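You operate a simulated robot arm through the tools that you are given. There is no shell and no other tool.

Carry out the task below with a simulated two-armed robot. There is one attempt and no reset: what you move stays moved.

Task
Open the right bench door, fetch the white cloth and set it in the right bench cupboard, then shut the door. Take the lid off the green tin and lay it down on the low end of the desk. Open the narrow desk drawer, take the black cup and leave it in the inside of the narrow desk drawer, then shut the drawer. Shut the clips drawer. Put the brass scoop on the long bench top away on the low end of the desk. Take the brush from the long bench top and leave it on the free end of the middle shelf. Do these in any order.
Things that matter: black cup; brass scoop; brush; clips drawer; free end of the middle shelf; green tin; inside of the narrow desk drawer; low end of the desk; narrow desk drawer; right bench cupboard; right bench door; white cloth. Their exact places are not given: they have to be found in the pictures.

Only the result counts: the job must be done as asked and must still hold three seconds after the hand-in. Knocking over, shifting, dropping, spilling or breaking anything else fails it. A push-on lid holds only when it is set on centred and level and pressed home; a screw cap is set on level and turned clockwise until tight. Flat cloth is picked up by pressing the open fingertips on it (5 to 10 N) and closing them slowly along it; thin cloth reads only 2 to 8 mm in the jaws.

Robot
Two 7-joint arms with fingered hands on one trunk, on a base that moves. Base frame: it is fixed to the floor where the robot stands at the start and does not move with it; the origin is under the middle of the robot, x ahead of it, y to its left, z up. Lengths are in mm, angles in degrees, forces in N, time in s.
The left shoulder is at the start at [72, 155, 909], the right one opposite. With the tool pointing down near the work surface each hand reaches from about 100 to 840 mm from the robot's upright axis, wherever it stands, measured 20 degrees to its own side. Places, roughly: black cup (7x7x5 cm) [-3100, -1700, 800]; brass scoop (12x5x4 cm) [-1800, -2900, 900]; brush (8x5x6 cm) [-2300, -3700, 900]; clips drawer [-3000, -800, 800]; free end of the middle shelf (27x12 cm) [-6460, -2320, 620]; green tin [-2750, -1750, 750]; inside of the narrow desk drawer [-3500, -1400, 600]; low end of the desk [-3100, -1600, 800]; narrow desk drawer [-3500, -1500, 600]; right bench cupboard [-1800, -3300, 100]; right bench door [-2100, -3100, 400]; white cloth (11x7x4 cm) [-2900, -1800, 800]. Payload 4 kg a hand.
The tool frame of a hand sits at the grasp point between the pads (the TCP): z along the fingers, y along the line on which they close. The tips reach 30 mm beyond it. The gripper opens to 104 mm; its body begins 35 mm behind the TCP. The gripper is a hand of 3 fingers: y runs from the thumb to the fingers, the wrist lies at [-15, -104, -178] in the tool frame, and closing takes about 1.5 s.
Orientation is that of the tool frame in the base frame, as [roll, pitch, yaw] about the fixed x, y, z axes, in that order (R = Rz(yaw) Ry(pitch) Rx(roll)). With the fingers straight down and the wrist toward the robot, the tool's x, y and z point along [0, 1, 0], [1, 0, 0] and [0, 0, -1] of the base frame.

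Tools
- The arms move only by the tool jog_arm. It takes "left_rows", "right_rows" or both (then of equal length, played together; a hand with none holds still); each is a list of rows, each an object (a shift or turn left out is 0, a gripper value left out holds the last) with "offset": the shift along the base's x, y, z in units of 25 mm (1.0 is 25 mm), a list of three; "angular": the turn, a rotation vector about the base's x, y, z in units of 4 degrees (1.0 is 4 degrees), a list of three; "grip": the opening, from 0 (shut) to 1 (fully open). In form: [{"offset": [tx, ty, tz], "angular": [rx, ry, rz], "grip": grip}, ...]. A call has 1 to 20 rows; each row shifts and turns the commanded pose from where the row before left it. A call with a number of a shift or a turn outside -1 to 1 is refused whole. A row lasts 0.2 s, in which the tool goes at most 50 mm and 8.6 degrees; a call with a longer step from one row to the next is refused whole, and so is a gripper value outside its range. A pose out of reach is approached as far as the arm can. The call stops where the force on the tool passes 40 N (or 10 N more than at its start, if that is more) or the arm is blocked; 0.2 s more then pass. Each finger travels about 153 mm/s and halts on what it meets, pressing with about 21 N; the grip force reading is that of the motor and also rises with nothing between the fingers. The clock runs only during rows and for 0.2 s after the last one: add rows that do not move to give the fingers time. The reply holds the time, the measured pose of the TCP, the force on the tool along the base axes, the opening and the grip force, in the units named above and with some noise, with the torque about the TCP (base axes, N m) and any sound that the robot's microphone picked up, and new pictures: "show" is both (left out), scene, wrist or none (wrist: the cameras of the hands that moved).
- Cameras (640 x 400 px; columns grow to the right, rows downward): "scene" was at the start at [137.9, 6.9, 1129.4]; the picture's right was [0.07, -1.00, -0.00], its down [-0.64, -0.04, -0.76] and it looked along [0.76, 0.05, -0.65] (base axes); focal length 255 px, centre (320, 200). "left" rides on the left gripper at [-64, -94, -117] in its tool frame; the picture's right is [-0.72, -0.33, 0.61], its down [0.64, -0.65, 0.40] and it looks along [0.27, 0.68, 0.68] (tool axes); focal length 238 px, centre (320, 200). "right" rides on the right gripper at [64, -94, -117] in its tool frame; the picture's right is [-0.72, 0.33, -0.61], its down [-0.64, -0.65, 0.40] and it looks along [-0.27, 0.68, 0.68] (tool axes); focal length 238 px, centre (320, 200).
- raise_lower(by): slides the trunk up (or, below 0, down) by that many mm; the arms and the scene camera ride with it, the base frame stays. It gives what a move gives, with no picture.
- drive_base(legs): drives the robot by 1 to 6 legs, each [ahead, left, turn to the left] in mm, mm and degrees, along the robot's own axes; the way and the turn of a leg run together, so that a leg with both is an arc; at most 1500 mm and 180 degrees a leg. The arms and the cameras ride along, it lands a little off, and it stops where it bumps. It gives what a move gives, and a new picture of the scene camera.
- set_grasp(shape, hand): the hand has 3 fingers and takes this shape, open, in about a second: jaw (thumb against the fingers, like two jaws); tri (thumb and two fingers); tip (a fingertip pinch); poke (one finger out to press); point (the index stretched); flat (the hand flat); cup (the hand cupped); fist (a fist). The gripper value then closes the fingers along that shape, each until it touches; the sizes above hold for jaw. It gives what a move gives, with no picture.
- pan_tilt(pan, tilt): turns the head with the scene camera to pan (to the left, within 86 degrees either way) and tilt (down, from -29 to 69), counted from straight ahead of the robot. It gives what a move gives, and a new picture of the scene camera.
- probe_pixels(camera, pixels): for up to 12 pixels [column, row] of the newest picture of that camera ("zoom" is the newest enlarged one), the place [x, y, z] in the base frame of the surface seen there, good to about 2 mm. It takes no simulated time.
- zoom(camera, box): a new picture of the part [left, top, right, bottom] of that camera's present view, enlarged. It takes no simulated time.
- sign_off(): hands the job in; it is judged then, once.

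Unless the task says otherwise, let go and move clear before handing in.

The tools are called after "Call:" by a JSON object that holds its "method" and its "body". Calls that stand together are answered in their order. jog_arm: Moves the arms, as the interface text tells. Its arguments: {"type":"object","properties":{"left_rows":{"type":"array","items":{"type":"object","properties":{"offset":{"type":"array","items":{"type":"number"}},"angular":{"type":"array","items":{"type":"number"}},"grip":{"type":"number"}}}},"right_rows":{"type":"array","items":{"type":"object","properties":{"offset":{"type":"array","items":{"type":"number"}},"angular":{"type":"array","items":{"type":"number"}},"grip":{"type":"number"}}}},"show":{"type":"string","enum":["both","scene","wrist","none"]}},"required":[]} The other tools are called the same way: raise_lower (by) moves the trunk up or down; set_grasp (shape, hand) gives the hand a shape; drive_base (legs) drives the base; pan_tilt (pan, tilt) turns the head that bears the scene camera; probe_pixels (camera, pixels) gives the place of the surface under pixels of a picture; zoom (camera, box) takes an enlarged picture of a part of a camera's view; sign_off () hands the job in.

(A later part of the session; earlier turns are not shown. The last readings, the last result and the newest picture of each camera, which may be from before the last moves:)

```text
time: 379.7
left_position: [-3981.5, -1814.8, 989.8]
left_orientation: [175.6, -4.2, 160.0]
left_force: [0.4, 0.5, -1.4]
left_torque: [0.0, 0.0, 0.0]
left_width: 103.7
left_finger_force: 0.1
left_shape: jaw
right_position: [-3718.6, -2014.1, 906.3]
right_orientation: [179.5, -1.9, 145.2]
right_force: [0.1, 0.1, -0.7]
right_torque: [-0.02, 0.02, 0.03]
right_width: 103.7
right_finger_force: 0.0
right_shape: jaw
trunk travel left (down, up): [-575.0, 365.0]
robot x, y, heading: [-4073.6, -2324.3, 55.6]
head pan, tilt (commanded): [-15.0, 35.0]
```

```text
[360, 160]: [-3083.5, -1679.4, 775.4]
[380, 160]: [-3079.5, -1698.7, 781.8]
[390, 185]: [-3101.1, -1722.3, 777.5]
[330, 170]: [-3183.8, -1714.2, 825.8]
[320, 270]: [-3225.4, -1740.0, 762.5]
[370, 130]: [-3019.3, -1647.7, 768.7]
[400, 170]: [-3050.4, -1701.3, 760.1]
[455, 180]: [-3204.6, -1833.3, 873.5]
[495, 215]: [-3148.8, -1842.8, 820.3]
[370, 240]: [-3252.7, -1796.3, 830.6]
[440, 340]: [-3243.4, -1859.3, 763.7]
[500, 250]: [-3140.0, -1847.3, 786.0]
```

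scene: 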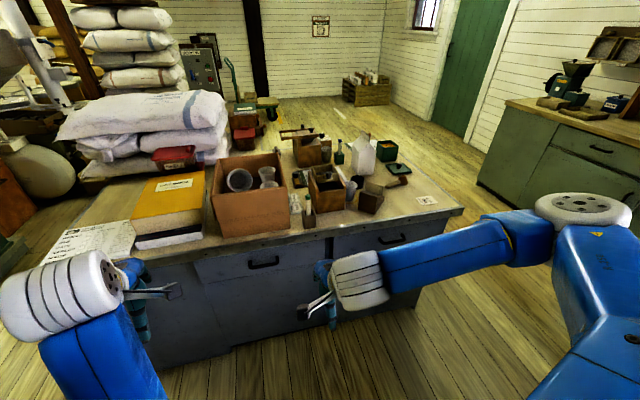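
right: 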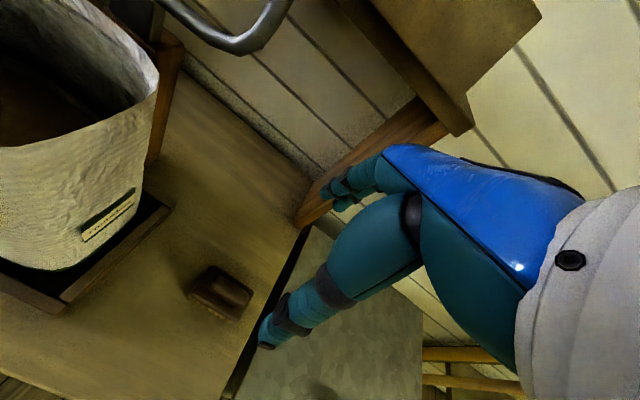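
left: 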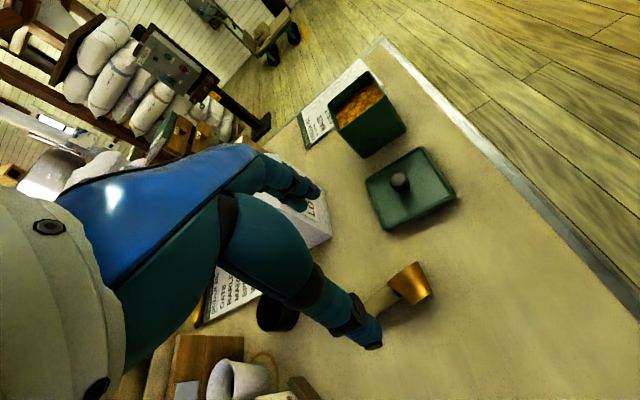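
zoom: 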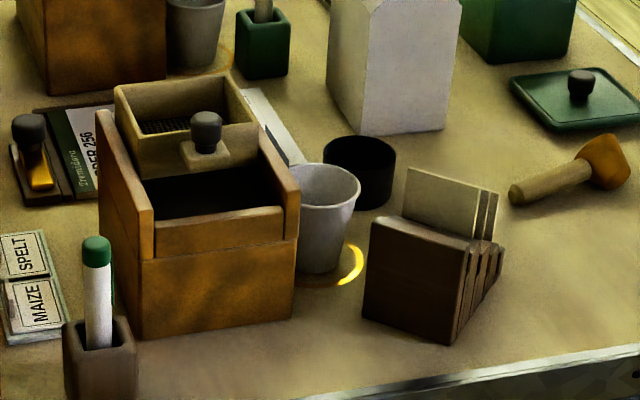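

Cup centre ≈(−3107, −1693), radius ~33, rim z≈799, with ≥50 mm free around it. I'll raise both hands, then drive so the right hand can take it.

Call:
{"method": "jog_arm", "body": {"left_rows": [{"offset": [0, 0, 0.8]}, {"offset": [0, 0, 0.8]}, {"offset": [0, 0, 0.8]}, {"offset": [0, 0, 0]}], "right_rows": [{"offset": [0, 0, 0.9]}, {"offset": [0, 0, 0.9]}, {"offset": [0, 0, 0.9]}, {"offset": [0, 0, 0.5]}], "show": "none"}}

Call:
{"method": "drive_base", "body": {"legs": [[433, -309, -1]]}}

Call:
{"method": "pan_tilt", "body": {"pan": 0, "tilt": 48}}

```text
time: 380.3
left_position: [-4022.0, -1786.0, 1039.6]
left_orientation: [171.8, -11.7, 165.2]
left_force: [-0.4, -0.3, 0.8]
left_torque: [0.0, -0.01, 0.01]
left_width: 103.8
left_finger_force: 0.1
left_shape: jaw
left hand out of reach, approached as far as the arm can: row 3
right_position: [-3719.1, -2013.3, 950.0]
right_orientation: [179.5, -2.0, 145.4]
right_force: [-0.4, -0.8, -0.3]
right_torque: [0.02, -0.01, -0.01]
right_width: 103.9
right_finger_force: 0.1
right_shape: jaw
trunk travel left (down, up): [-575.0, 365.0]
robot x, y, heading: [-4074.0, -2323.5, 55.7]
head pan, tilt (commanded): [-15.0, 35.0]
stopped in row 3 (left hand): the arm was blocked; the commanded pose is now the measured one
```

```text
time: 383.4
left_position: [-3518.3, -1598.8, 1039.2]
left_orientation: [171.9, -11.4, 164.6]
left_force: [-0.2, -0.2, -0.7]
left_torque: [0.0, 0.01, 0.0]
left_width: 104.0
left_finger_force: 0.1
left_shape: jaw
right_position: [-3218.1, -1828.7, 950.9]
right_orientation: [179.5, -1.8, 144.8]
right_force: [0.2, 0.0, 0.2]
right_torque: [0.0, -0.02, 0.01]
right_width: 103.9
right_finger_force: 0.2
right_shape: jaw
trunk travel left (down, up): [-575.0, 365.0]
robot x, y, heading: [-3575.7, -2132.6, 55.3]
head pan, tilt (commanded): [-15.0, 35.0]
```

scene: 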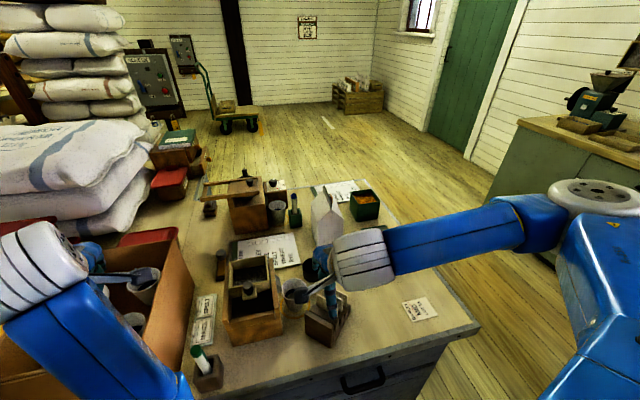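

```text
time: 384.2
left_position: [-3518.3, -1600.4, 1040.6]
left_orientation: [171.9, -11.6, 164.6]
left_force: [-0.1, -0.3, 0.1]
left_torque: [0.0, 0.02, 0.0]
left_width: 103.8
left_finger_force: 0.0
left_shape: jaw
right_position: [-3217.0, -1829.5, 950.3]
right_orientation: [179.5, -2.0, 144.9]
right_force: [-0.2, 0.1, 0.2]
right_torque: [0.0, 0.04, 0.04]
right_width: 103.8
right_finger_force: 0.1
right_shape: jaw
trunk travel left (down, up): [-575.0, 365.0]
robot x, y, heading: [-3576.5, -2134.1, 55.3]
head pan, tilt (commanded): [0.0, 48.0]
```

scene: 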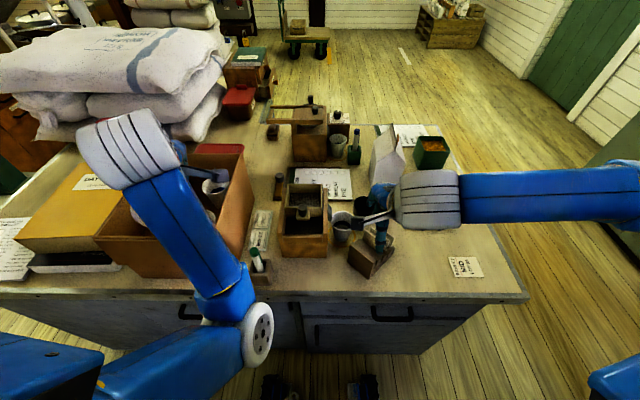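

Right hand is near the cup. Moving over it with a slightly narrowed grip and descending partway.

Call:
{"method": "jog_arm", "body": {"right_rows": [{"offset": [0.733, 0.91, 0], "grip": 0.87}, {"offset": [0.733, 0.91, 0]}, {"offset": [0.733, 0.91, 0]}, {"offset": [0.733, 0.91, 0]}, {"offset": [0.733, 0.91, 0]}, {"offset": [0.733, 0.91, 0]}, {"offset": [0, 0, -1]}, {"offset": [0, 0, -1]}, {"offset": [0, 0, -1]}]}}

Call:
{"method": "zoom", "body": {"camera": "right", "box": [160, 120, 420, 380]}}

```text
time: 386.2
left_position: [-3517.6, -1599.7, 1039.7]
left_orientation: [171.8, -11.6, 164.5]
left_force: [-0.1, 0.0, 0.4]
left_torque: [0.01, -0.02, 0.03]
left_width: 103.9
left_finger_force: 0.1
left_shape: jaw
right_position: [-3106.0, -1691.9, 873.7]
right_orientation: [179.4, -2.1, 144.9]
right_force: [0.2, -1.3, 0.3]
right_torque: [-0.02, 0.01, -0.03]
right_width: 90.8
right_finger_force: 0.0
right_shape: jaw
trunk travel left (down, up): [-575.0, 365.0]
robot x, y, heading: [-3577.3, -2131.6, 55.3]
head pan, tilt (commanded): [0.0, 48.0]
```

scene: 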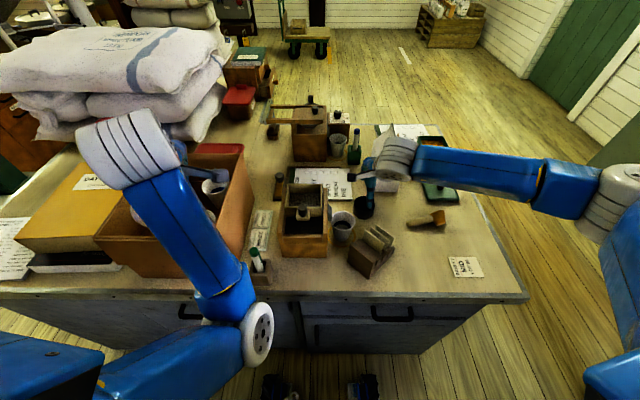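
right: 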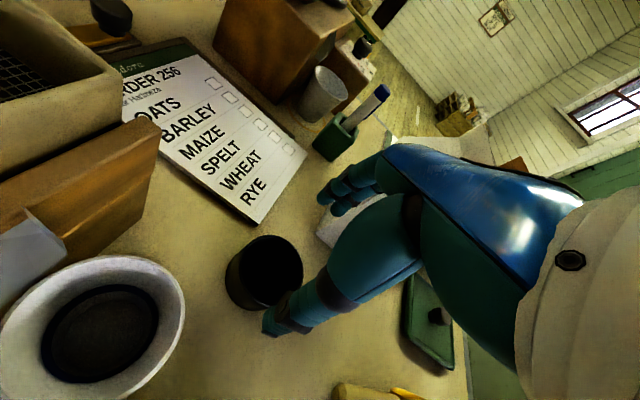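

```text
1.54 times, centred on (290, 250) of right
```

zoom: 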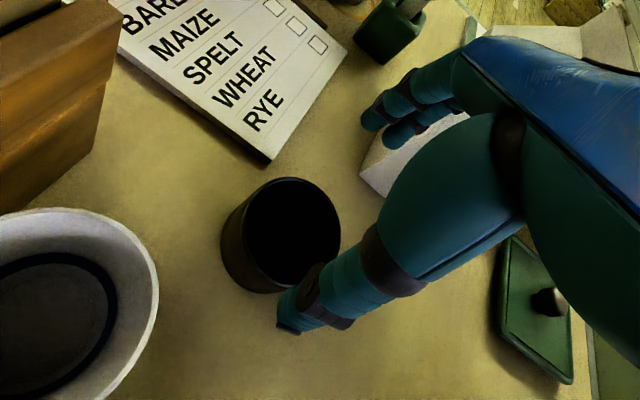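

Probing the flour bag's corner relative to the fingers before lowering.

Call:
{"method": "probe_pixels", "body": {"camera": "zoom", "pixels": [[364, 184], [372, 165], [385, 195], [375, 150], [430, 140], [500, 30], [560, 40], [280, 200], [250, 270], [335, 230], [225, 230], [300, 180]]}}

```text
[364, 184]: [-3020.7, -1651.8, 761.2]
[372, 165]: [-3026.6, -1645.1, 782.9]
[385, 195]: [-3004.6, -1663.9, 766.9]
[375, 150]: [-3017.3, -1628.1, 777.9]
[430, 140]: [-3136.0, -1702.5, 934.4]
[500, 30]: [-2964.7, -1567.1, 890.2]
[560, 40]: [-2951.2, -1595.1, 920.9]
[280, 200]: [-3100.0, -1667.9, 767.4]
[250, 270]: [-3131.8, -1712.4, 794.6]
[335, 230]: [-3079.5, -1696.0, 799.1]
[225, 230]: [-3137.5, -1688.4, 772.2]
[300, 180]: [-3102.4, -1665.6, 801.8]
```

The bag corner stays ~17 mm clear of the fingers. Lowering around the cup.

Call:
{"method": "jog_arm", "body": {"right_rows": [{"offset": [-0.06, -0.1, -1]}, {"offset": [0, 0, -1]}, {"offset": [0, 0, -0.8]}, {"offset": [0, 0, -0.3]}, {}], "show": "wrist"}}

```text
time: 387.4
left_position: [-3517.1, -1600.3, 1040.6]
left_orientation: [171.8, -11.7, 164.5]
left_force: [-0.1, 0.4, -0.1]
left_torque: [0.0, -0.01, -0.01]
left_width: 103.6
left_finger_force: 0.0
left_shape: jaw
right_position: [-3108.2, -1697.0, 796.4]
right_orientation: [179.4, -2.0, 144.7]
right_force: [-0.2, -0.3, 0.9]
right_torque: [0.0, -0.01, 0.01]
right_width: 90.8
right_finger_force: 0.0
right_shape: jaw
trunk travel left (down, up): [-575.0, 365.0]
robot x, y, heading: [-3573.5, -2134.8, 55.5]
head pan, tilt (commanded): [0.0, 48.0]
```

right: 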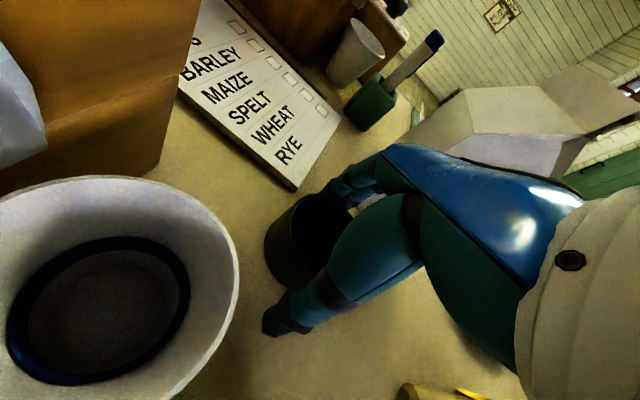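

The cup is between thumb and fingers. Closing gently.

Call:
{"method": "jog_arm", "body": {"right_rows": [{"grip": 0.78}, {"grip": 0.7}, {"grip": 0.64}, {"grip": 0.58}, {"grip": 0.52}, {"grip": 0.45}, {"grip": 0.35}, {"grip": 0.2}, {"grip": 0.0}, {}, {}], "show": "wrist"}}

```text
time: 389.8
left_position: [-3517.1, -1599.7, 1040.1]
left_orientation: [171.8, -11.6, 164.6]
left_force: [-0.4, 0.0, 0.0]
left_torque: [-0.01, 0.01, 0.02]
left_width: 103.9
left_finger_force: 0.1
left_shape: jaw
right_position: [-3108.6, -1697.0, 797.4]
right_orientation: [179.3, -1.9, 144.8]
right_force: [-0.4, 0.4, 0.2]
right_torque: [0.0, 0.01, 0.0]
right_width: 51.0
right_finger_force: 20.7
right_shape: jaw
trunk travel left (down, up): [-575.0, 365.0]
robot x, y, heading: [-3573.4, -2135.0, 55.3]
head pan, tilt (commanded): [0.0, 48.0]
```

right: 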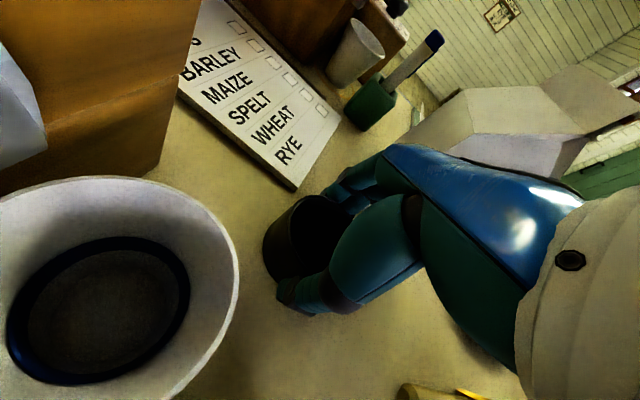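

Gripped at 51 mm, 21 N. Lifting carefully.

Call:
{"method": "jog_arm", "body": {"right_rows": [{"offset": [0, 0, 0.2]}, {"offset": [0, 0, 0.3]}, {"offset": [0, 0, 0.5]}, {"offset": [0, 0, 0.7]}, {"offset": [0, 0, 0.8]}, {"offset": [0, 0, 0.8]}, {"offset": [0, 0, 0.8]}]}}

```text
time: 391.4
left_position: [-3517.6, -1600.2, 1040.2]
left_orientation: [171.9, -11.5, 164.5]
left_force: [0.7, 0.4, -0.6]
left_torque: [0.04, -0.04, 0.0]
left_width: 104.0
left_finger_force: 0.0
left_shape: jaw
right_position: [-3109.3, -1696.0, 900.4]
right_orientation: [179.4, -2.0, 145.0]
right_force: [-0.4, -0.9, -0.6]
right_torque: [0.03, -0.01, 0.01]
right_width: 51.0
right_finger_force: 20.8
right_shape: jaw
trunk travel left (down, up): [-575.0, 365.0]
robot x, y, heading: [-3572.0, -2138.0, 55.7]
head pan, tilt (commanded): [0.0, 48.0]
```

scene: 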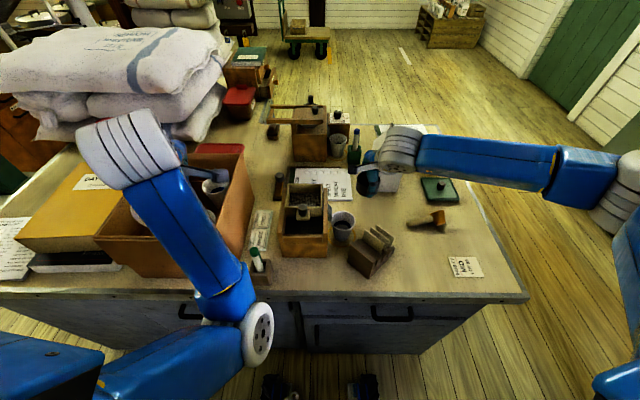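
right: 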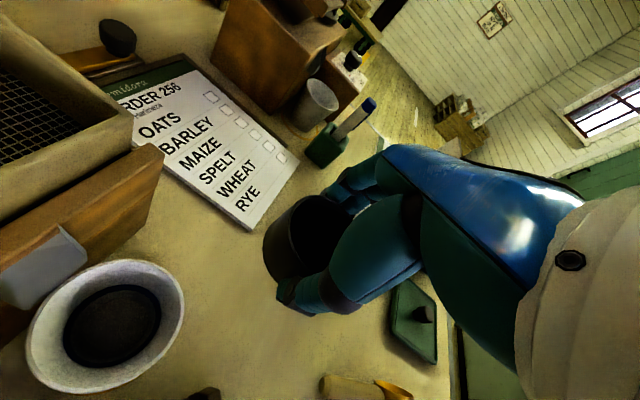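

The cup is held. Retracting it and driving back to face the drawer.

Call:
{"method": "jog_arm", "body": {"right_rows": [{"offset": [0, 0, 0.9]}, {"offset": [0, 0, 0.9]}, {"offset": [-0.733, -0.91, 0]}, {"offset": [-0.733, -0.91, 0]}, {"offset": [-0.733, -0.91, 0]}, {"offset": [-0.733, -0.91, 0]}, {"offset": [-0.733, -0.91, 0]}, {"offset": [-0.733, -0.91, 0]}], "show": "none"}}

Call:
{"method": "drive_base", "body": {"legs": [[-440, 230, -0.8]]}}

Call:
{"method": "pan_tilt", "body": {"pan": 30, "tilt": 45}}

```text
time: 393.2
left_position: [-3517.2, -1599.8, 1039.3]
left_orientation: [171.7, -11.5, 164.6]
left_force: [0.3, -0.3, -0.2]
left_torque: [0.03, 0.0, 0.0]
left_width: 103.9
left_finger_force: 0.0
left_shape: jaw
right_position: [-3218.0, -1835.1, 945.5]
right_orientation: [179.4, -2.0, 144.8]
right_force: [-1.0, 0.9, -1.1]
right_torque: [-0.01, 0.0, 0.02]
right_width: 50.8
right_finger_force: 21.4
right_shape: jaw
trunk travel left (down, up): [-575.0, 365.0]
robot x, y, heading: [-3574.6, -2134.9, 55.3]
head pan, tilt (commanded): [0.0, 48.0]
```

```text
time: 396.1
left_position: [-3945.4, -1819.2, 1039.9]
left_orientation: [171.8, -11.6, 163.6]
left_force: [-0.2, -1.3, 0.1]
left_torque: [-0.02, 0.01, -0.02]
left_width: 103.7
left_finger_force: 0.1
left_shape: jaw
right_position: [-3648.9, -2057.4, 945.5]
right_orientation: [179.5, -2.0, 144.0]
right_force: [1.2, -0.2, -1.1]
right_torque: [-0.04, 0.03, 0.03]
right_width: 51.1
right_finger_force: 20.8
right_shape: jaw
trunk travel left (down, up): [-575.0, 365.0]
robot x, y, heading: [-4011.0, -2350.3, 54.7]
head pan, tilt (commanded): [0.0, 48.0]
```

scene: 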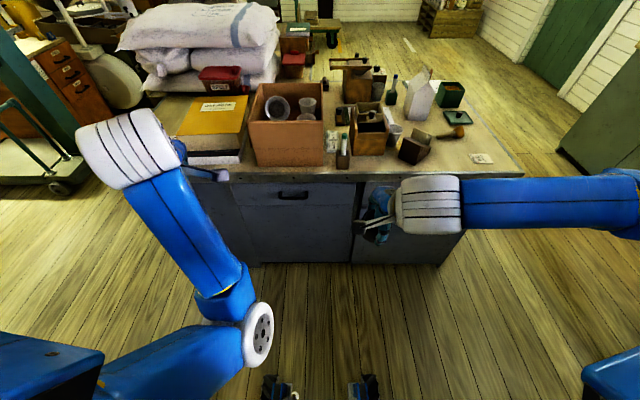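

```text
time: 397.0
left_position: [-3948.2, -1819.9, 1041.3]
left_orientation: [171.8, -11.5, 163.7]
left_force: [-0.8, 0.0, 0.0]
left_torque: [0.0, 0.01, -0.04]
left_width: 104.1
left_finger_force: 0.0
left_shape: jaw
right_position: [-3651.4, -2057.6, 945.4]
right_orientation: [179.4, -2.0, 144.0]
right_force: [0.4, -0.5, -0.8]
right_torque: [0.0, -0.03, -0.01]
right_width: 51.1
right_finger_force: 21.5
right_shape: jaw
trunk travel left (down, up): [-575.0, 365.0]
robot x, y, heading: [-4008.6, -2352.0, 54.4]
head pan, tilt (commanded): [30.0, 45.0]
```

scene: 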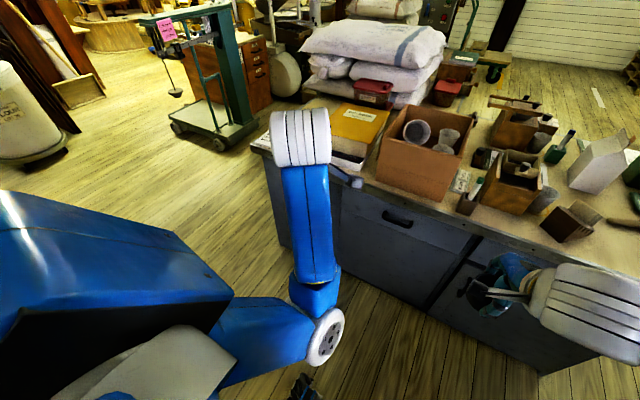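

The left elbow is tucked inward. I'll test pitching the left hand up to point toward the drawer from here.

Call:
{"method": "jog_arm", "body": {"left_rows": [{"angular": [0.98, -0.7, 0]}, {"angular": [0.98, -0.7, 0]}, {"angular": [0.98, -0.7, 0]}, {"angular": [0.98, -0.7, 0]}, {"angular": [0.98, -0.7, 0]}, {"angular": [0.98, -0.7, 0]}, {"angular": [0.98, -0.7, 0]}, {"angular": [0.98, -0.7, 0]}, {"angular": [0.98, -0.7, 0]}, {"angular": [0.98, -0.7, 0]}, {"angular": [0.98, -0.7, 0]}, {"angular": [0.98, -0.7, 0]}]}}

```text
time: 399.7
left_position: [-3927.9, -1788.5, 1050.1]
left_orientation: [114.2, 2.3, 163.0]
left_force: [-0.8, -0.6, 0.9]
left_torque: [0.0, -0.01, -0.02]
left_width: 103.5
left_finger_force: 0.1
left_shape: jaw
left hand out of reach, approached as far as the arm can: row 2, 3, 4, 5, 6
right_position: [-3652.1, -2058.1, 946.1]
right_orientation: [179.4, -2.0, 144.0]
right_force: [-0.2, -0.3, -0.4]
right_torque: [0.0, 0.01, -0.04]
right_width: 51.0
right_finger_force: 20.8
right_shape: jaw
trunk travel left (down, up): [-575.0, 365.0]
robot x, y, heading: [-4010.8, -2355.2, 54.5]
head pan, tilt (commanded): [30.0, 45.0]
stopped in row 12 (left hand): the arm was blocked; the commanded pose is now the measured one
```

scene: 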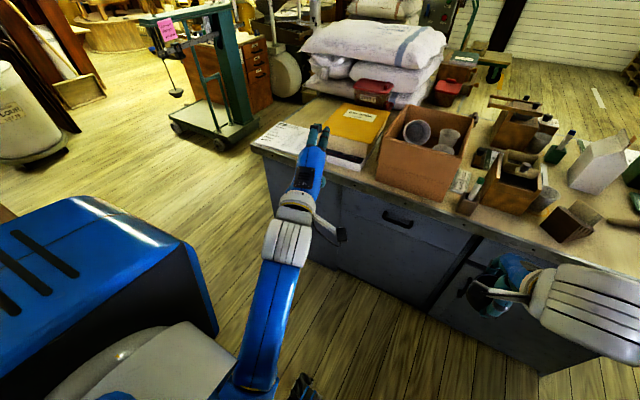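
left: 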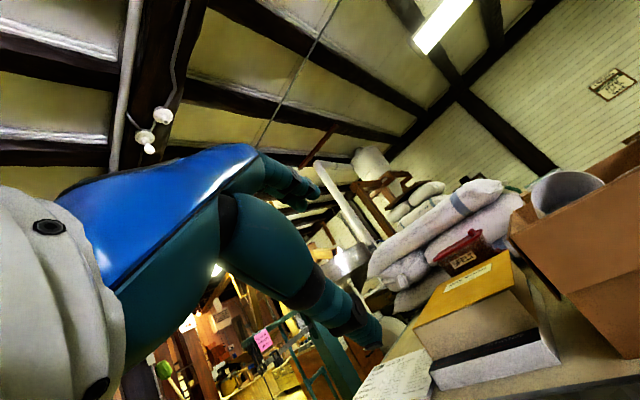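

Pitching works: the left hand now points forward with a straight wrist. Let me look down at the left elbow to see what blocked it.

Call:
{"method": "pan_tilt", "body": {"pan": 20, "tilt": 69}}

```text
time: 400.6
left_position: [-3927.9, -1787.8, 1049.8]
left_orientation: [114.3, 2.3, 162.9]
left_force: [0.2, 0.2, 0.1]
left_torque: [-0.02, 0.03, 0.01]
left_width: 103.8
left_finger_force: 0.1
left_shape: jaw
right_position: [-3652.2, -2058.1, 945.1]
right_orientation: [179.2, -2.0, 144.1]
right_force: [0.2, -0.5, -1.3]
right_torque: [0.0, 0.02, 0.04]
right_width: 51.0
right_finger_force: 21.3
right_shape: jaw
trunk travel left (down, up): [-575.0, 365.0]
robot x, y, heading: [-4010.2, -2352.3, 54.5]
head pan, tilt (commanded): [20.0, 68.8]
```

scene: 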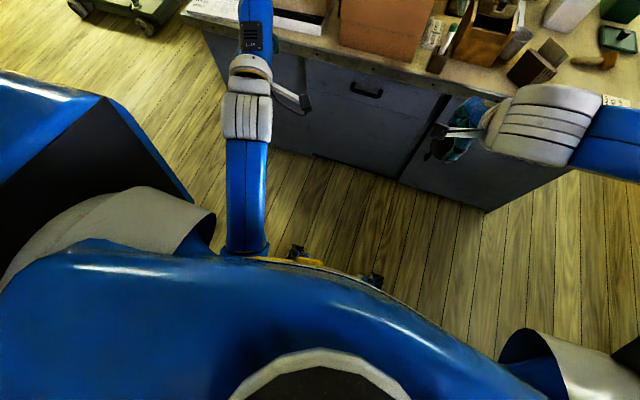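

The elbow was against my chest. I'll push the hand forward a bit and square its orientation (pointing straight at the drawer, fingers above, thumb below).

Call:
{"method": "jog_arm", "body": {"left_rows": [{"offset": [0.62, 0.87, 0]}, {"offset": [0.62, 0.87, 0]}, {"offset": [0.62, 0.87, 0]}, {"offset": [0.3, 0.42, 0], "angular": [0.95, -0.36, -0.735]}, {"offset": [0.3, 0.42, 0], "angular": [0.95, -0.36, -0.735]}, {"offset": [0.3, 0.42, 0], "angular": [0.95, -0.36, -0.735]}, {"angular": [0.95, -0.36, -0.735]}, {"angular": [0.95, -0.36, -0.735]}, {"angular": [0.95, -0.36, -0.735]}]}}

```text
time: 402.6
left_position: [-3860.0, -1689.8, 1048.7]
left_orientation: [90.2, 0.3, 144.5]
left_force: [0.8, -0.3, -0.6]
left_torque: [-0.03, 0.0, 0.01]
left_width: 104.1
left_finger_force: 0.1
left_shape: jaw
right_position: [-3652.6, -2057.0, 946.0]
right_orientation: [179.4, -1.9, 144.0]
right_force: [0.2, -0.1, -1.2]
right_torque: [0.02, -0.04, 0.01]
right_width: 51.2
right_finger_force: 20.9
right_shape: jaw
trunk travel left (down, up): [-575.0, 365.0]
robot x, y, heading: [-4015.2, -2355.0, 54.7]
head pan, tilt (commanded): [20.0, 68.8]
```

scene: 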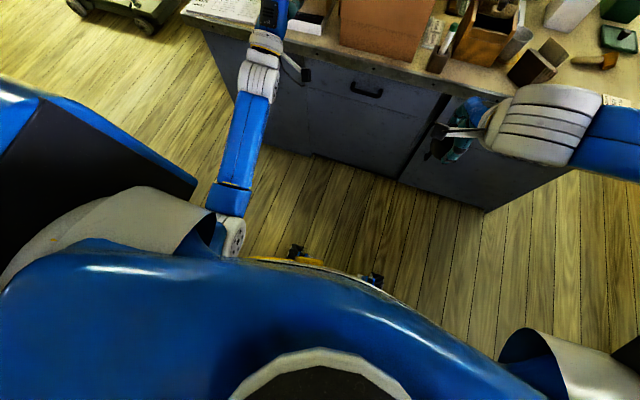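
left: 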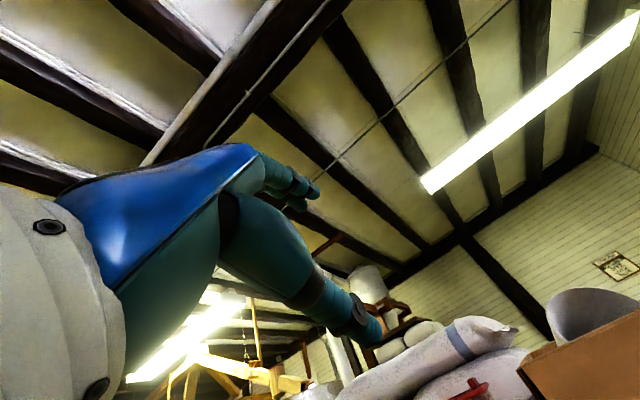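

The left hand points squarely at the drawer. Lowering the trunk 393 mm to bring it to the handle's height, with the grip half open.

Call:
{"method": "raise_lower", "body": {"by": -393}}

Call:
{"method": "jog_arm", "body": {"left_rows": [{"grip": 0.75}, {"grip": 0.55}, {}], "show": "none"}}

Call:
{"method": "drive_base", "body": {"legs": [[0, -168, 0]]}}

Call:
{"method": "pan_tilt", "body": {"pan": 5, "tilt": 35}}

```text
time: 406.4
left_position: [-3860.0, -1691.9, 656.1]
left_orientation: [90.1, 0.1, 144.5]
left_force: [-0.2, 0.3, -0.2]
left_torque: [-0.04, 0.05, -0.04]
left_width: 103.9
left_finger_force: 0.0
left_shape: jaw
right_position: [-3653.4, -2058.1, 553.4]
right_orientation: [179.3, -1.9, 144.0]
right_force: [0.0, -0.8, -0.2]
right_torque: [0.02, 0.01, -0.02]
right_width: 51.0
right_finger_force: 21.1
right_shape: jaw
trunk travel left (down, up): [-182.0, 758.0]
robot x, y, heading: [-4009.9, -2348.5, 54.3]
head pan, tilt (commanded): [20.0, 68.8]
```

```text
time: 407.2
left_position: [-3860.4, -1690.9, 656.2]
left_orientation: [90.2, 0.1, 144.4]
left_force: [0.7, 0.4, 0.3]
left_torque: [-0.02, 0.02, -0.02]
left_width: 57.9
left_finger_force: 0.0
left_shape: jaw
right_position: [-3652.7, -2058.6, 553.1]
right_orientation: [179.3, -1.9, 144.0]
right_force: [0.5, -0.2, -0.6]
right_torque: [-0.01, 0.01, 0.02]
right_width: 51.2
right_finger_force: 21.2
right_shape: jaw
trunk travel left (down, up): [-182.0, 758.0]
robot x, y, heading: [-4007.7, -2351.8, 54.6]
head pan, tilt (commanded): [20.0, 68.8]
```

```text
time: 408.6
left_position: [-3726.3, -1786.0, 656.1]
left_orientation: [90.2, 0.3, 144.4]
left_force: [-0.5, 0.7, -0.4]
left_torque: [0.01, 0.01, -0.01]
left_width: 57.9
left_finger_force: 0.1
left_shape: jaw
right_position: [-3521.4, -2153.6, 554.2]
right_orientation: [179.4, -1.7, 143.9]
right_force: [-1.1, -0.4, -1.0]
right_torque: [0.03, 0.0, 0.03]
right_width: 50.8
right_finger_force: 20.6
right_shape: jaw
trunk travel left (down, up): [-182.0, 758.0]
robot x, y, heading: [-3881.5, -2448.9, 54.6]
head pan, tilt (commanded): [20.0, 68.8]
```

scene: 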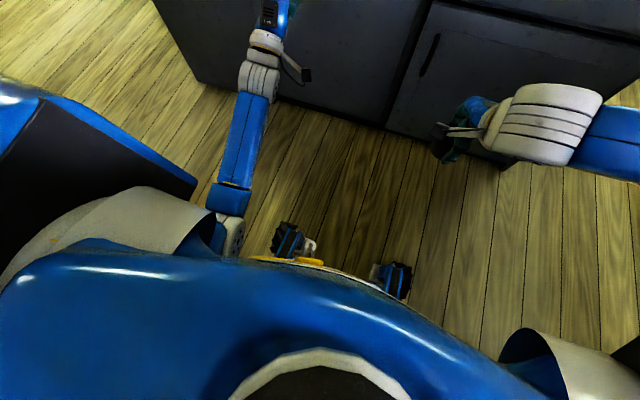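

```text
time: 409.6
left_position: [-3726.2, -1787.4, 657.0]
left_orientation: [90.0, 0.0, 144.3]
left_force: [-0.7, -0.8, 0.4]
left_torque: [-0.02, 0.02, -0.02]
left_width: 57.4
left_finger_force: 0.1
left_shape: jaw
right_position: [-3518.7, -2155.1, 553.5]
right_orientation: [179.3, -1.9, 143.9]
right_force: [-0.3, -0.3, -0.2]
right_torque: [0.01, 0.0, 0.03]
right_width: 50.6
right_finger_force: 21.3
right_shape: jaw
trunk travel left (down, up): [-182.0, 758.0]
robot x, y, heading: [-3878.0, -2444.9, 54.3]
head pan, tilt (commanded): [5.0, 35.0]
```

scene: 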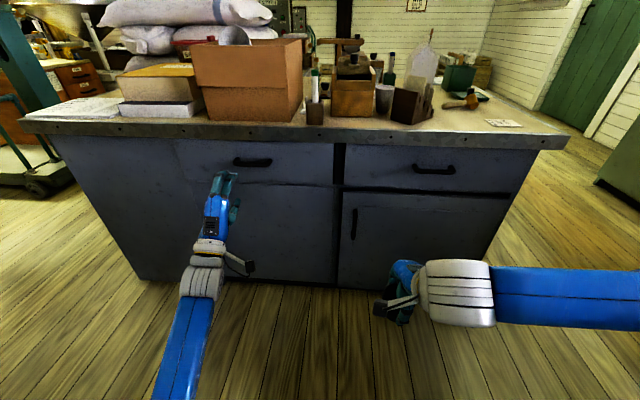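

The hand is lined up (s≈−2002, z 657). Probing the drawer handle again from this lower viewpoint.

Call:
{"method": "zoom", "body": {"camera": "scene", "box": [170, 130, 350, 210]}}

Call:
{"method": "probe_pixels", "body": {"camera": "zoom", "pixels": [[290, 118], [250, 118], [335, 118], [290, 100], [290, 140], [120, 120], [520, 120], [290, 180], [290, 30], [290, 55]]}}

```text
3.56 times, centred on (260, 170) of scene
```

zoom: 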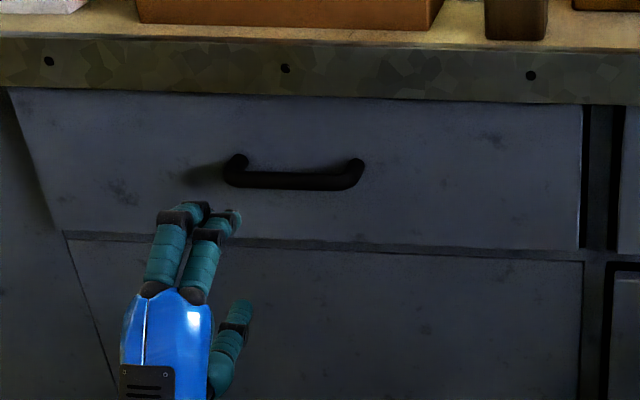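

```text
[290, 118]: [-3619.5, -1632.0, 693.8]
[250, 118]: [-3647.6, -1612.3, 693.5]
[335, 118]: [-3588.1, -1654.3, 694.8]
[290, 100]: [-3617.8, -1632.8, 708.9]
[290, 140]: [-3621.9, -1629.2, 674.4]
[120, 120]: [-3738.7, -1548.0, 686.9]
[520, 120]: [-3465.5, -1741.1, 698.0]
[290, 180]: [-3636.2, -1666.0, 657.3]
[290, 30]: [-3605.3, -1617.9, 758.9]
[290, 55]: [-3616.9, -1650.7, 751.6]
```

The bar centre is at z≈657, matching the hand. Driving forward 110 mm toward it.

Call:
{"method": "drive_base", "body": {"legs": [[110, 0, 0]]}}

Call:
{"method": "zoom", "body": {"camera": "scene", "box": [150, 120, 350, 230]}}

```text
time: 410.8
left_position: [-3661.6, -1699.1, 656.2]
left_orientation: [90.2, 0.1, 144.4]
left_force: [0.7, -0.2, 0.0]
left_torque: [0.02, -0.05, 0.02]
left_width: 57.6
left_finger_force: 0.1
left_shape: jaw
right_position: [-3455.7, -2066.6, 553.1]
right_orientation: [179.3, -1.9, 143.9]
right_force: [0.1, -1.0, -0.5]
right_torque: [0.01, -0.03, -0.02]
right_width: 51.0
right_finger_force: 20.4
right_shape: jaw
trunk travel left (down, up): [-182.0, 758.0]
robot x, y, heading: [-3814.7, -2360.9, 54.3]
head pan, tilt (commanded): [5.0, 35.0]
```

scene: 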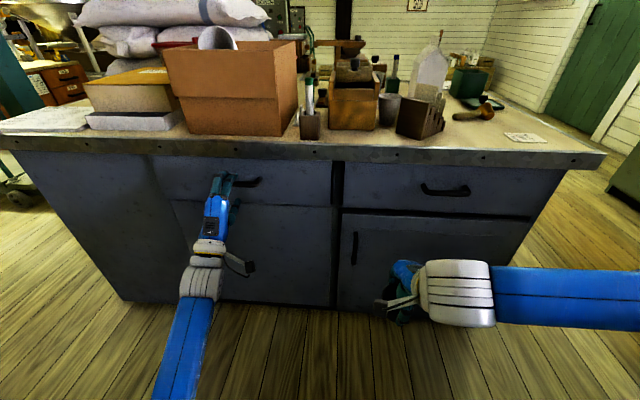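

```text
3.20 times, centred on (250, 175) of scene
```

zoom: 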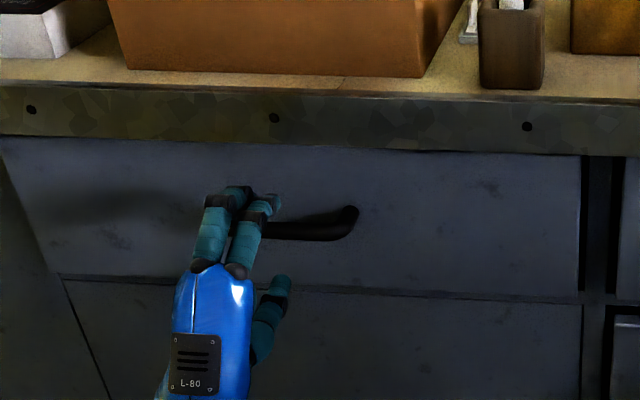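

Aligned on the bar (s≈−2000, 41 mm to go). Advancing 40 mm and closing on the bar.

Call:
{"method": "jog_arm", "body": {"left_rows": [{"offset": [0.46, 0.65, 0.02]}, {"offset": [0.46, 0.65, 0]}, {}, {"grip": 0.4}, {"grip": 0.25}, {"grip": 0.1}, {"grip": 0}, {}, {}, {}]}}

Call:
{"method": "zoom", "body": {"camera": "scene", "box": [150, 120, 350, 230]}}

```text
time: 413.0
left_position: [-3637.5, -1666.2, 656.8]
left_orientation: [90.1, 0.1, 144.4]
left_force: [0.9, 0.9, -2.7]
left_torque: [-0.04, -0.02, 0.01]
left_width: 0.2
left_finger_force: 20.8
left_shape: jaw
right_position: [-3455.9, -2067.0, 553.8]
right_orientation: [179.3, -1.9, 143.8]
right_force: [-1.8, 1.0, -0.4]
right_torque: [0.01, -0.02, 0.01]
right_width: 50.8
right_finger_force: 21.0
right_shape: jaw
trunk travel left (down, up): [-182.0, 758.0]
robot x, y, heading: [-3816.4, -2357.8, 54.4]
head pan, tilt (commanded): [5.0, 35.0]
```

scene: 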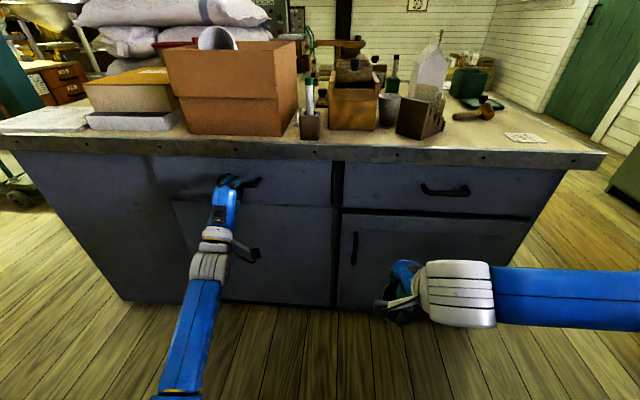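
left: 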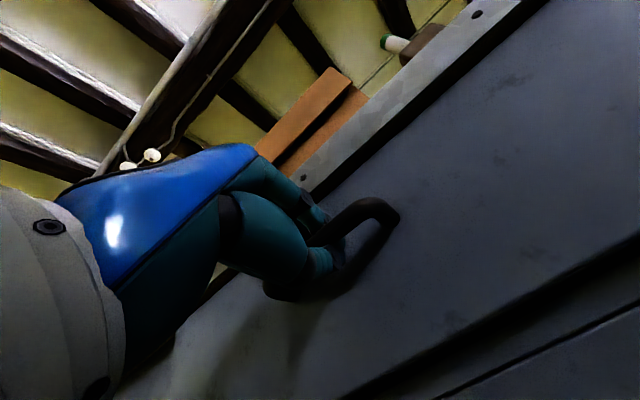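

```text
3.20 times, centred on (250, 175) of scene
```

zoom: 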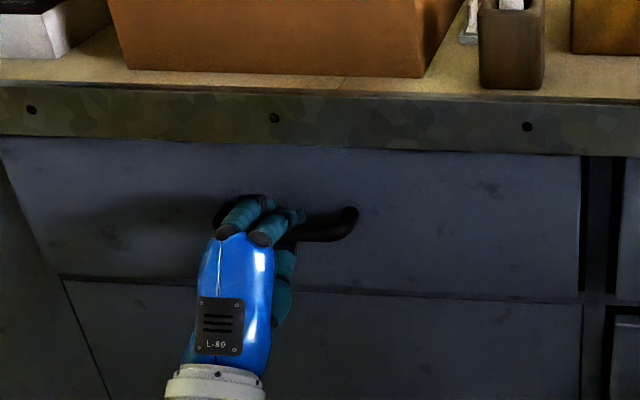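

The fingers closed behind the bar, caging it. Pulling the drawer by backing the base up 100 mm first.

Call:
{"method": "drive_base", "body": {"legs": [[-100, 0, 0]]}}

Call:
{"method": "zoom", "body": {"camera": "scene", "box": [150, 110, 350, 230]}}

```text
time: 414.2
left_position: [-3696.2, -1749.7, 657.2]
left_orientation: [90.1, 0.1, 144.3]
left_force: [-1.7, 1.2, -5.0]
left_torque: [-0.02, 0.0, 0.02]
left_width: 0.6
left_finger_force: 21.3
left_shape: jaw
right_position: [-3515.0, -2149.8, 554.2]
right_orientation: [179.1, -1.9, 143.8]
right_force: [0.5, -0.7, -0.7]
right_torque: [-0.03, -0.02, -0.01]
right_width: 50.7
right_finger_force: 21.2
right_shape: jaw
trunk travel left (down, up): [-182.0, 758.0]
robot x, y, heading: [-3871.3, -2440.8, 53.7]
head pan, tilt (commanded): [5.0, 35.0]
```

scene: 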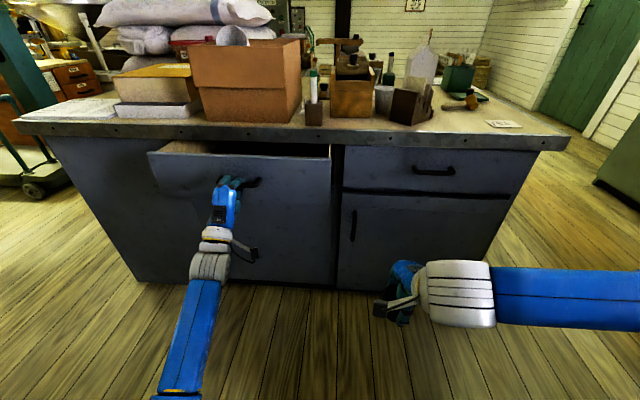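

```text
3.20 times, centred on (250, 170) of scene
```

zoom: 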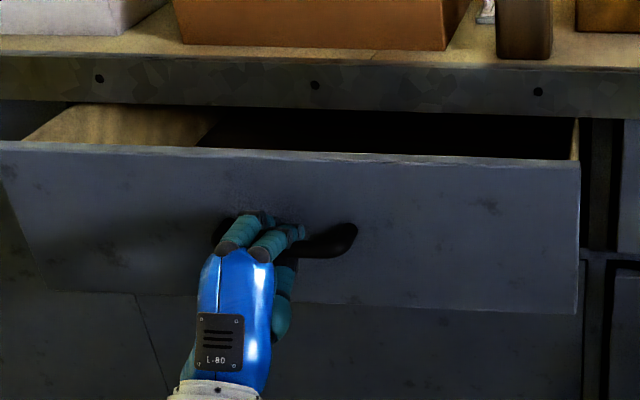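

The drawer is opening smoothly. Pulling another 170 mm.

Call:
{"method": "drive_base", "body": {"legs": [[-170, 0, 0.4]]}}

Call:
{"method": "pan_tilt", "body": {"pan": 5, "tilt": 45}}

```text
time: 415.6
left_position: [-3801.0, -1886.0, 657.1]
left_orientation: [90.0, 0.1, 144.9]
left_force: [2.8, -1.4, -7.0]
left_torque: [-0.02, -0.04, 0.0]
left_width: 0.5
left_finger_force: 20.4
left_shape: jaw
right_position: [-3615.2, -2284.1, 554.9]
right_orientation: [179.2, -2.0, 144.3]
right_force: [0.0, 0.3, 0.0]
right_torque: [-0.03, 0.02, 0.02]
right_width: 51.0
right_finger_force: 21.0
right_shape: jaw
trunk travel left (down, up): [-182.0, 758.0]
robot x, y, heading: [-3968.7, -2577.3, 54.7]
head pan, tilt (commanded): [5.0, 35.0]
```

scene: 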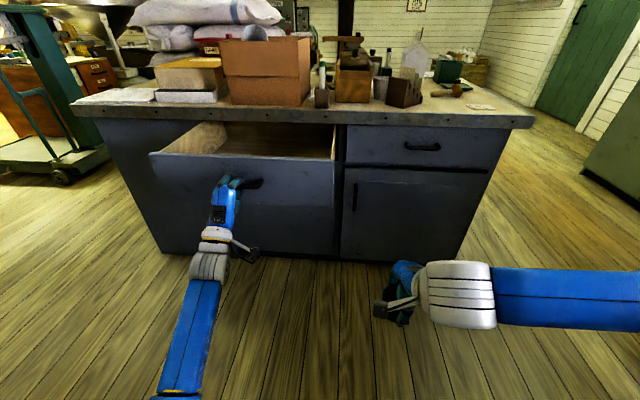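

```text
time: 416.3
left_position: [-3801.7, -1886.1, 658.7]
left_orientation: [90.1, 0.1, 144.9]
left_force: [2.8, -2.0, -6.9]
left_torque: [-0.02, -0.03, 0.0]
left_width: 0.4
left_finger_force: 21.6
left_shape: jaw
right_position: [-3615.7, -2285.4, 555.1]
right_orientation: [179.1, -1.9, 144.4]
right_force: [0.2, 0.1, -0.5]
right_torque: [-0.01, -0.04, -0.01]
right_width: 51.0
right_finger_force: 21.0
right_shape: jaw
trunk travel left (down, up): [-182.0, 758.0]
robot x, y, heading: [-3971.2, -2580.4, 54.4]
head pan, tilt (commanded): [5.0, 45.0]
```

scene: 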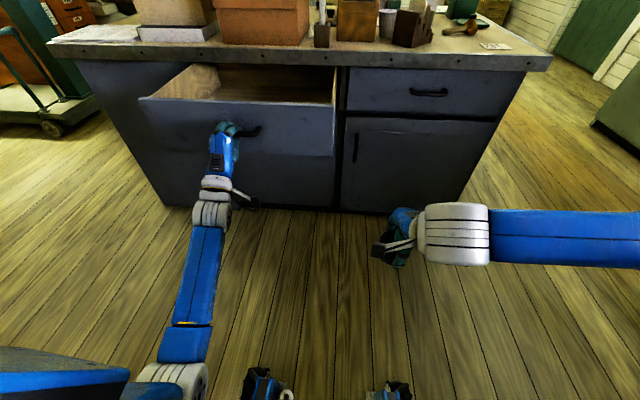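

The drawer is out ~270 mm. Releasing the handle and backing the left hand off.

Call:
{"method": "jog_arm", "body": {"left_rows": [{"grip": 0.2}, {"grip": 0.4}, {"grip": 0.6}, {}, {}, {"offset": [-0.35, -0.49, 0]}, {"offset": [-0.7, -0.98, 0]}, {"offset": [-0.7, -0.98, 0]}]}}

Call:
{"method": "zoom", "body": {"camera": "scene", "box": [120, 50, 360, 200]}}

```text
time: 418.1
left_position: [-3845.2, -1949.4, 656.9]
left_orientation: [90.0, 0.0, 144.9]
left_force: [0.0, -0.7, 0.1]
left_torque: [0.01, 0.04, 0.0]
left_width: 62.0
left_finger_force: 0.1
left_shape: jaw
right_position: [-3615.0, -2285.4, 555.6]
right_orientation: [178.9, -2.0, 144.2]
right_force: [-0.1, 0.4, 0.0]
right_torque: [0.02, -0.01, 0.03]
right_width: 50.8
right_finger_force: 21.4
right_shape: jaw
trunk travel left (down, up): [-182.0, 758.0]
robot x, y, heading: [-3971.2, -2580.5, 54.6]
head pan, tilt (commanded): [5.0, 45.0]
```

scene: 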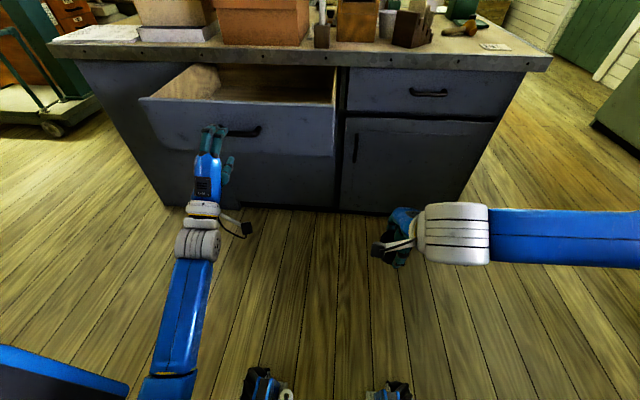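
left: 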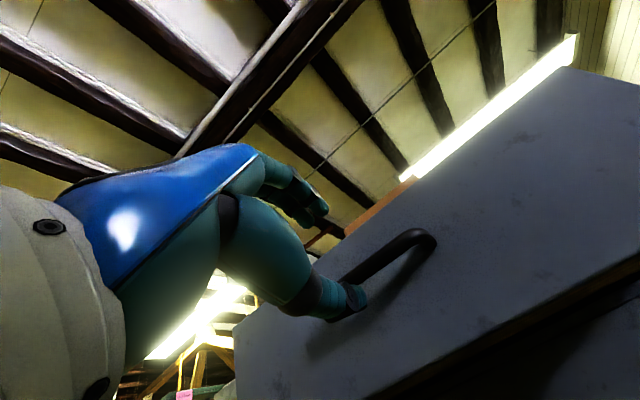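

```text
2.67 times, centred on (240, 125) of scene
```

zoom: 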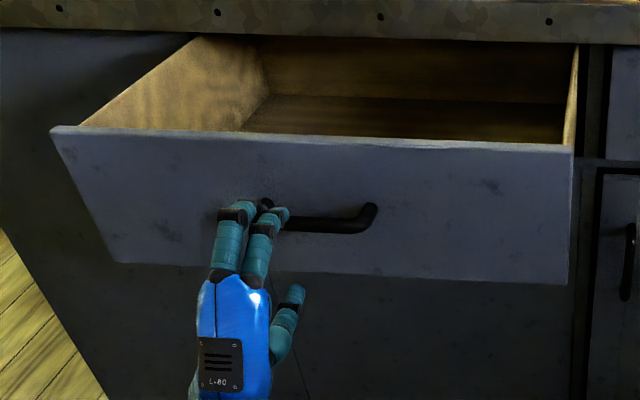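

The left hand is clear of the handle. Raising the trunk 300 mm and looking into the drawer.

Call:
{"method": "raise_lower", "body": {"by": 300}}

Call:
{"method": "pan_tilt", "body": {"pan": 10, "tilt": 50}}

Call:
{"method": "zoom", "body": {"camera": "scene", "box": [180, 60, 420, 220]}}

```text
time: 421.1
left_position: [-3843.4, -1948.0, 956.2]
left_orientation: [90.0, 0.1, 145.0]
left_force: [-0.5, -0.2, 0.2]
left_torque: [-0.01, 0.01, 0.03]
left_width: 61.9
left_finger_force: 0.0
left_shape: jaw
right_position: [-3616.2, -2285.3, 854.9]
right_orientation: [179.1, -2.0, 144.3]
right_force: [-0.4, -0.5, -0.4]
right_torque: [0.01, 0.03, 0.02]
right_width: 50.8
right_finger_force: 20.8
right_shape: jaw
trunk travel left (down, up): [-482.0, 458.0]
robot x, y, heading: [-3970.9, -2582.0, 54.9]
head pan, tilt (commanded): [5.0, 45.0]
```

```text
time: 421.8
left_position: [-3844.4, -1949.1, 956.4]
left_orientation: [90.0, 0.1, 144.8]
left_force: [-0.7, -0.6, 0.2]
left_torque: [-0.01, -0.02, 0.02]
left_width: 61.9
left_finger_force: 0.0
left_shape: jaw
right_position: [-3615.9, -2285.3, 856.8]
right_orientation: [179.1, -2.1, 144.3]
right_force: [0.0, -0.7, -1.4]
right_torque: [-0.02, 0.0, 0.01]
right_width: 51.0
right_finger_force: 21.1
right_shape: jaw
trunk travel left (down, up): [-482.0, 458.0]
robot x, y, heading: [-3970.7, -2580.8, 54.6]
head pan, tilt (commanded): [10.0, 50.0]
```

scene: 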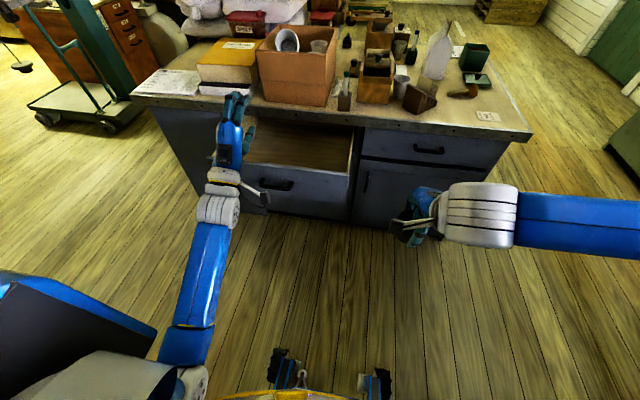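

```text
2.50 times, centred on (300, 140) of scene
```

zoom: 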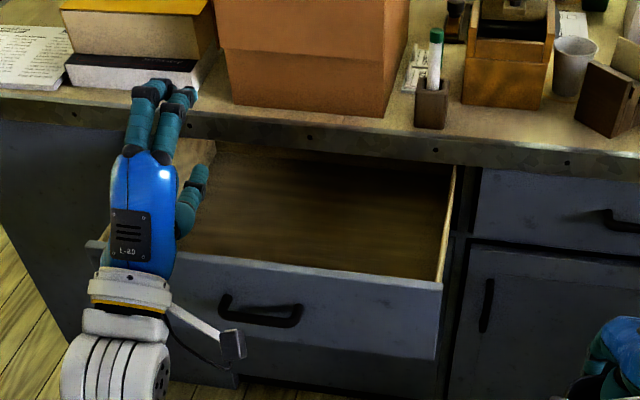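

Now I see into the empty drawer. Probing its floor, sides and front.

Call:
{"method": "probe_pixels", "body": {"camera": "zoom", "pixels": [[320, 220], [380, 240], [280, 200], [400, 190], [330, 270], [450, 230], [440, 280], [380, 290], [260, 165], [350, 165], [420, 265], [200, 250]]}}

```text
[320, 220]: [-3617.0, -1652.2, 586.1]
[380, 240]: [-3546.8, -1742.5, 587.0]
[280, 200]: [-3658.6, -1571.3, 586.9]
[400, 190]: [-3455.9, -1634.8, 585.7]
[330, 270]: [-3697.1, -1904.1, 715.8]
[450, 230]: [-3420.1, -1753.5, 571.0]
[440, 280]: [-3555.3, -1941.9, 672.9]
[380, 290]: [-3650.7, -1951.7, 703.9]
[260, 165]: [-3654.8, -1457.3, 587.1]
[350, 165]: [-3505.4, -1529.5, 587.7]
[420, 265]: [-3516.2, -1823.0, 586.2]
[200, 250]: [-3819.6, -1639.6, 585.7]
```

Drawer floor is at z≈586, front panel top ≈716 at t≈3692. Driving so the right hand with the cup is near the open drawer.

Call:
{"method": "drive_base", "body": {"legs": [[232, 328, 0]]}}

Call:
{"method": "pan_tilt", "body": {"pan": -10, "tilt": 52}}

```text
time: 424.3
left_position: [-3977.4, -1567.4, 957.4]
left_orientation: [90.0, -0.1, 145.4]
left_force: [-0.4, 0.5, -0.5]
left_torque: [0.04, 0.02, 0.01]
left_width: 62.1
left_finger_force: 0.0
left_shape: jaw
right_position: [-3744.4, -1901.1, 854.9]
right_orientation: [179.1, -2.2, 144.9]
right_force: [0.7, -0.3, -0.8]
right_torque: [0.04, 0.01, 0.01]
right_width: 50.9
right_finger_force: 21.0
right_shape: jaw
trunk travel left (down, up): [-482.0, 458.0]
robot x, y, heading: [-4102.6, -2195.7, 55.3]
head pan, tilt (commanded): [10.0, 50.0]
```

scene: 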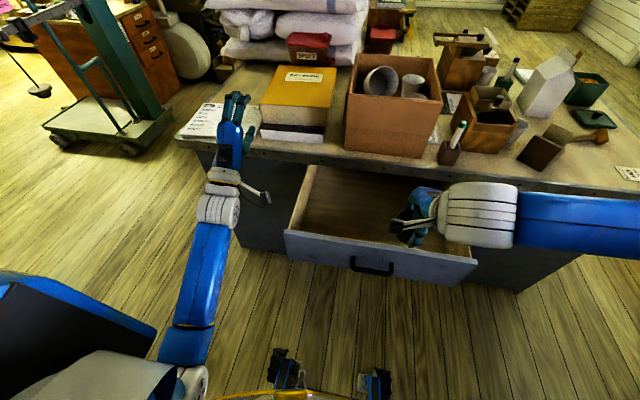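

```text
time: 425.1
left_position: [-3980.1, -1567.1, 957.3]
left_orientation: [89.9, 0.1, 145.5]
left_force: [0.1, -0.3, -0.6]
left_torque: [0.03, 0.02, 0.01]
left_width: 62.0
left_finger_force: 0.0
left_shape: jaw
right_position: [-3747.3, -1900.4, 854.0]
right_orientation: [179.0, -2.1, 145.0]
right_force: [0.9, 0.5, 0.1]
right_torque: [-0.02, 0.0, -0.01]
right_width: 51.1
right_finger_force: 21.0
right_shape: jaw
trunk travel left (down, up): [-482.0, 458.0]
robot x, y, heading: [-4102.2, -2197.7, 55.5]
head pan, tilt (commanded): [-10.0, 52.0]
```

scene: 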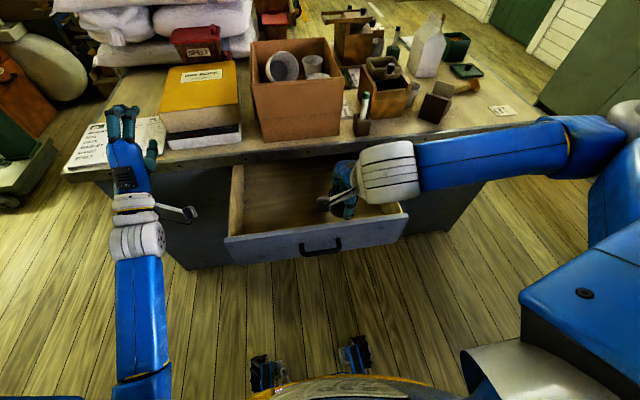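

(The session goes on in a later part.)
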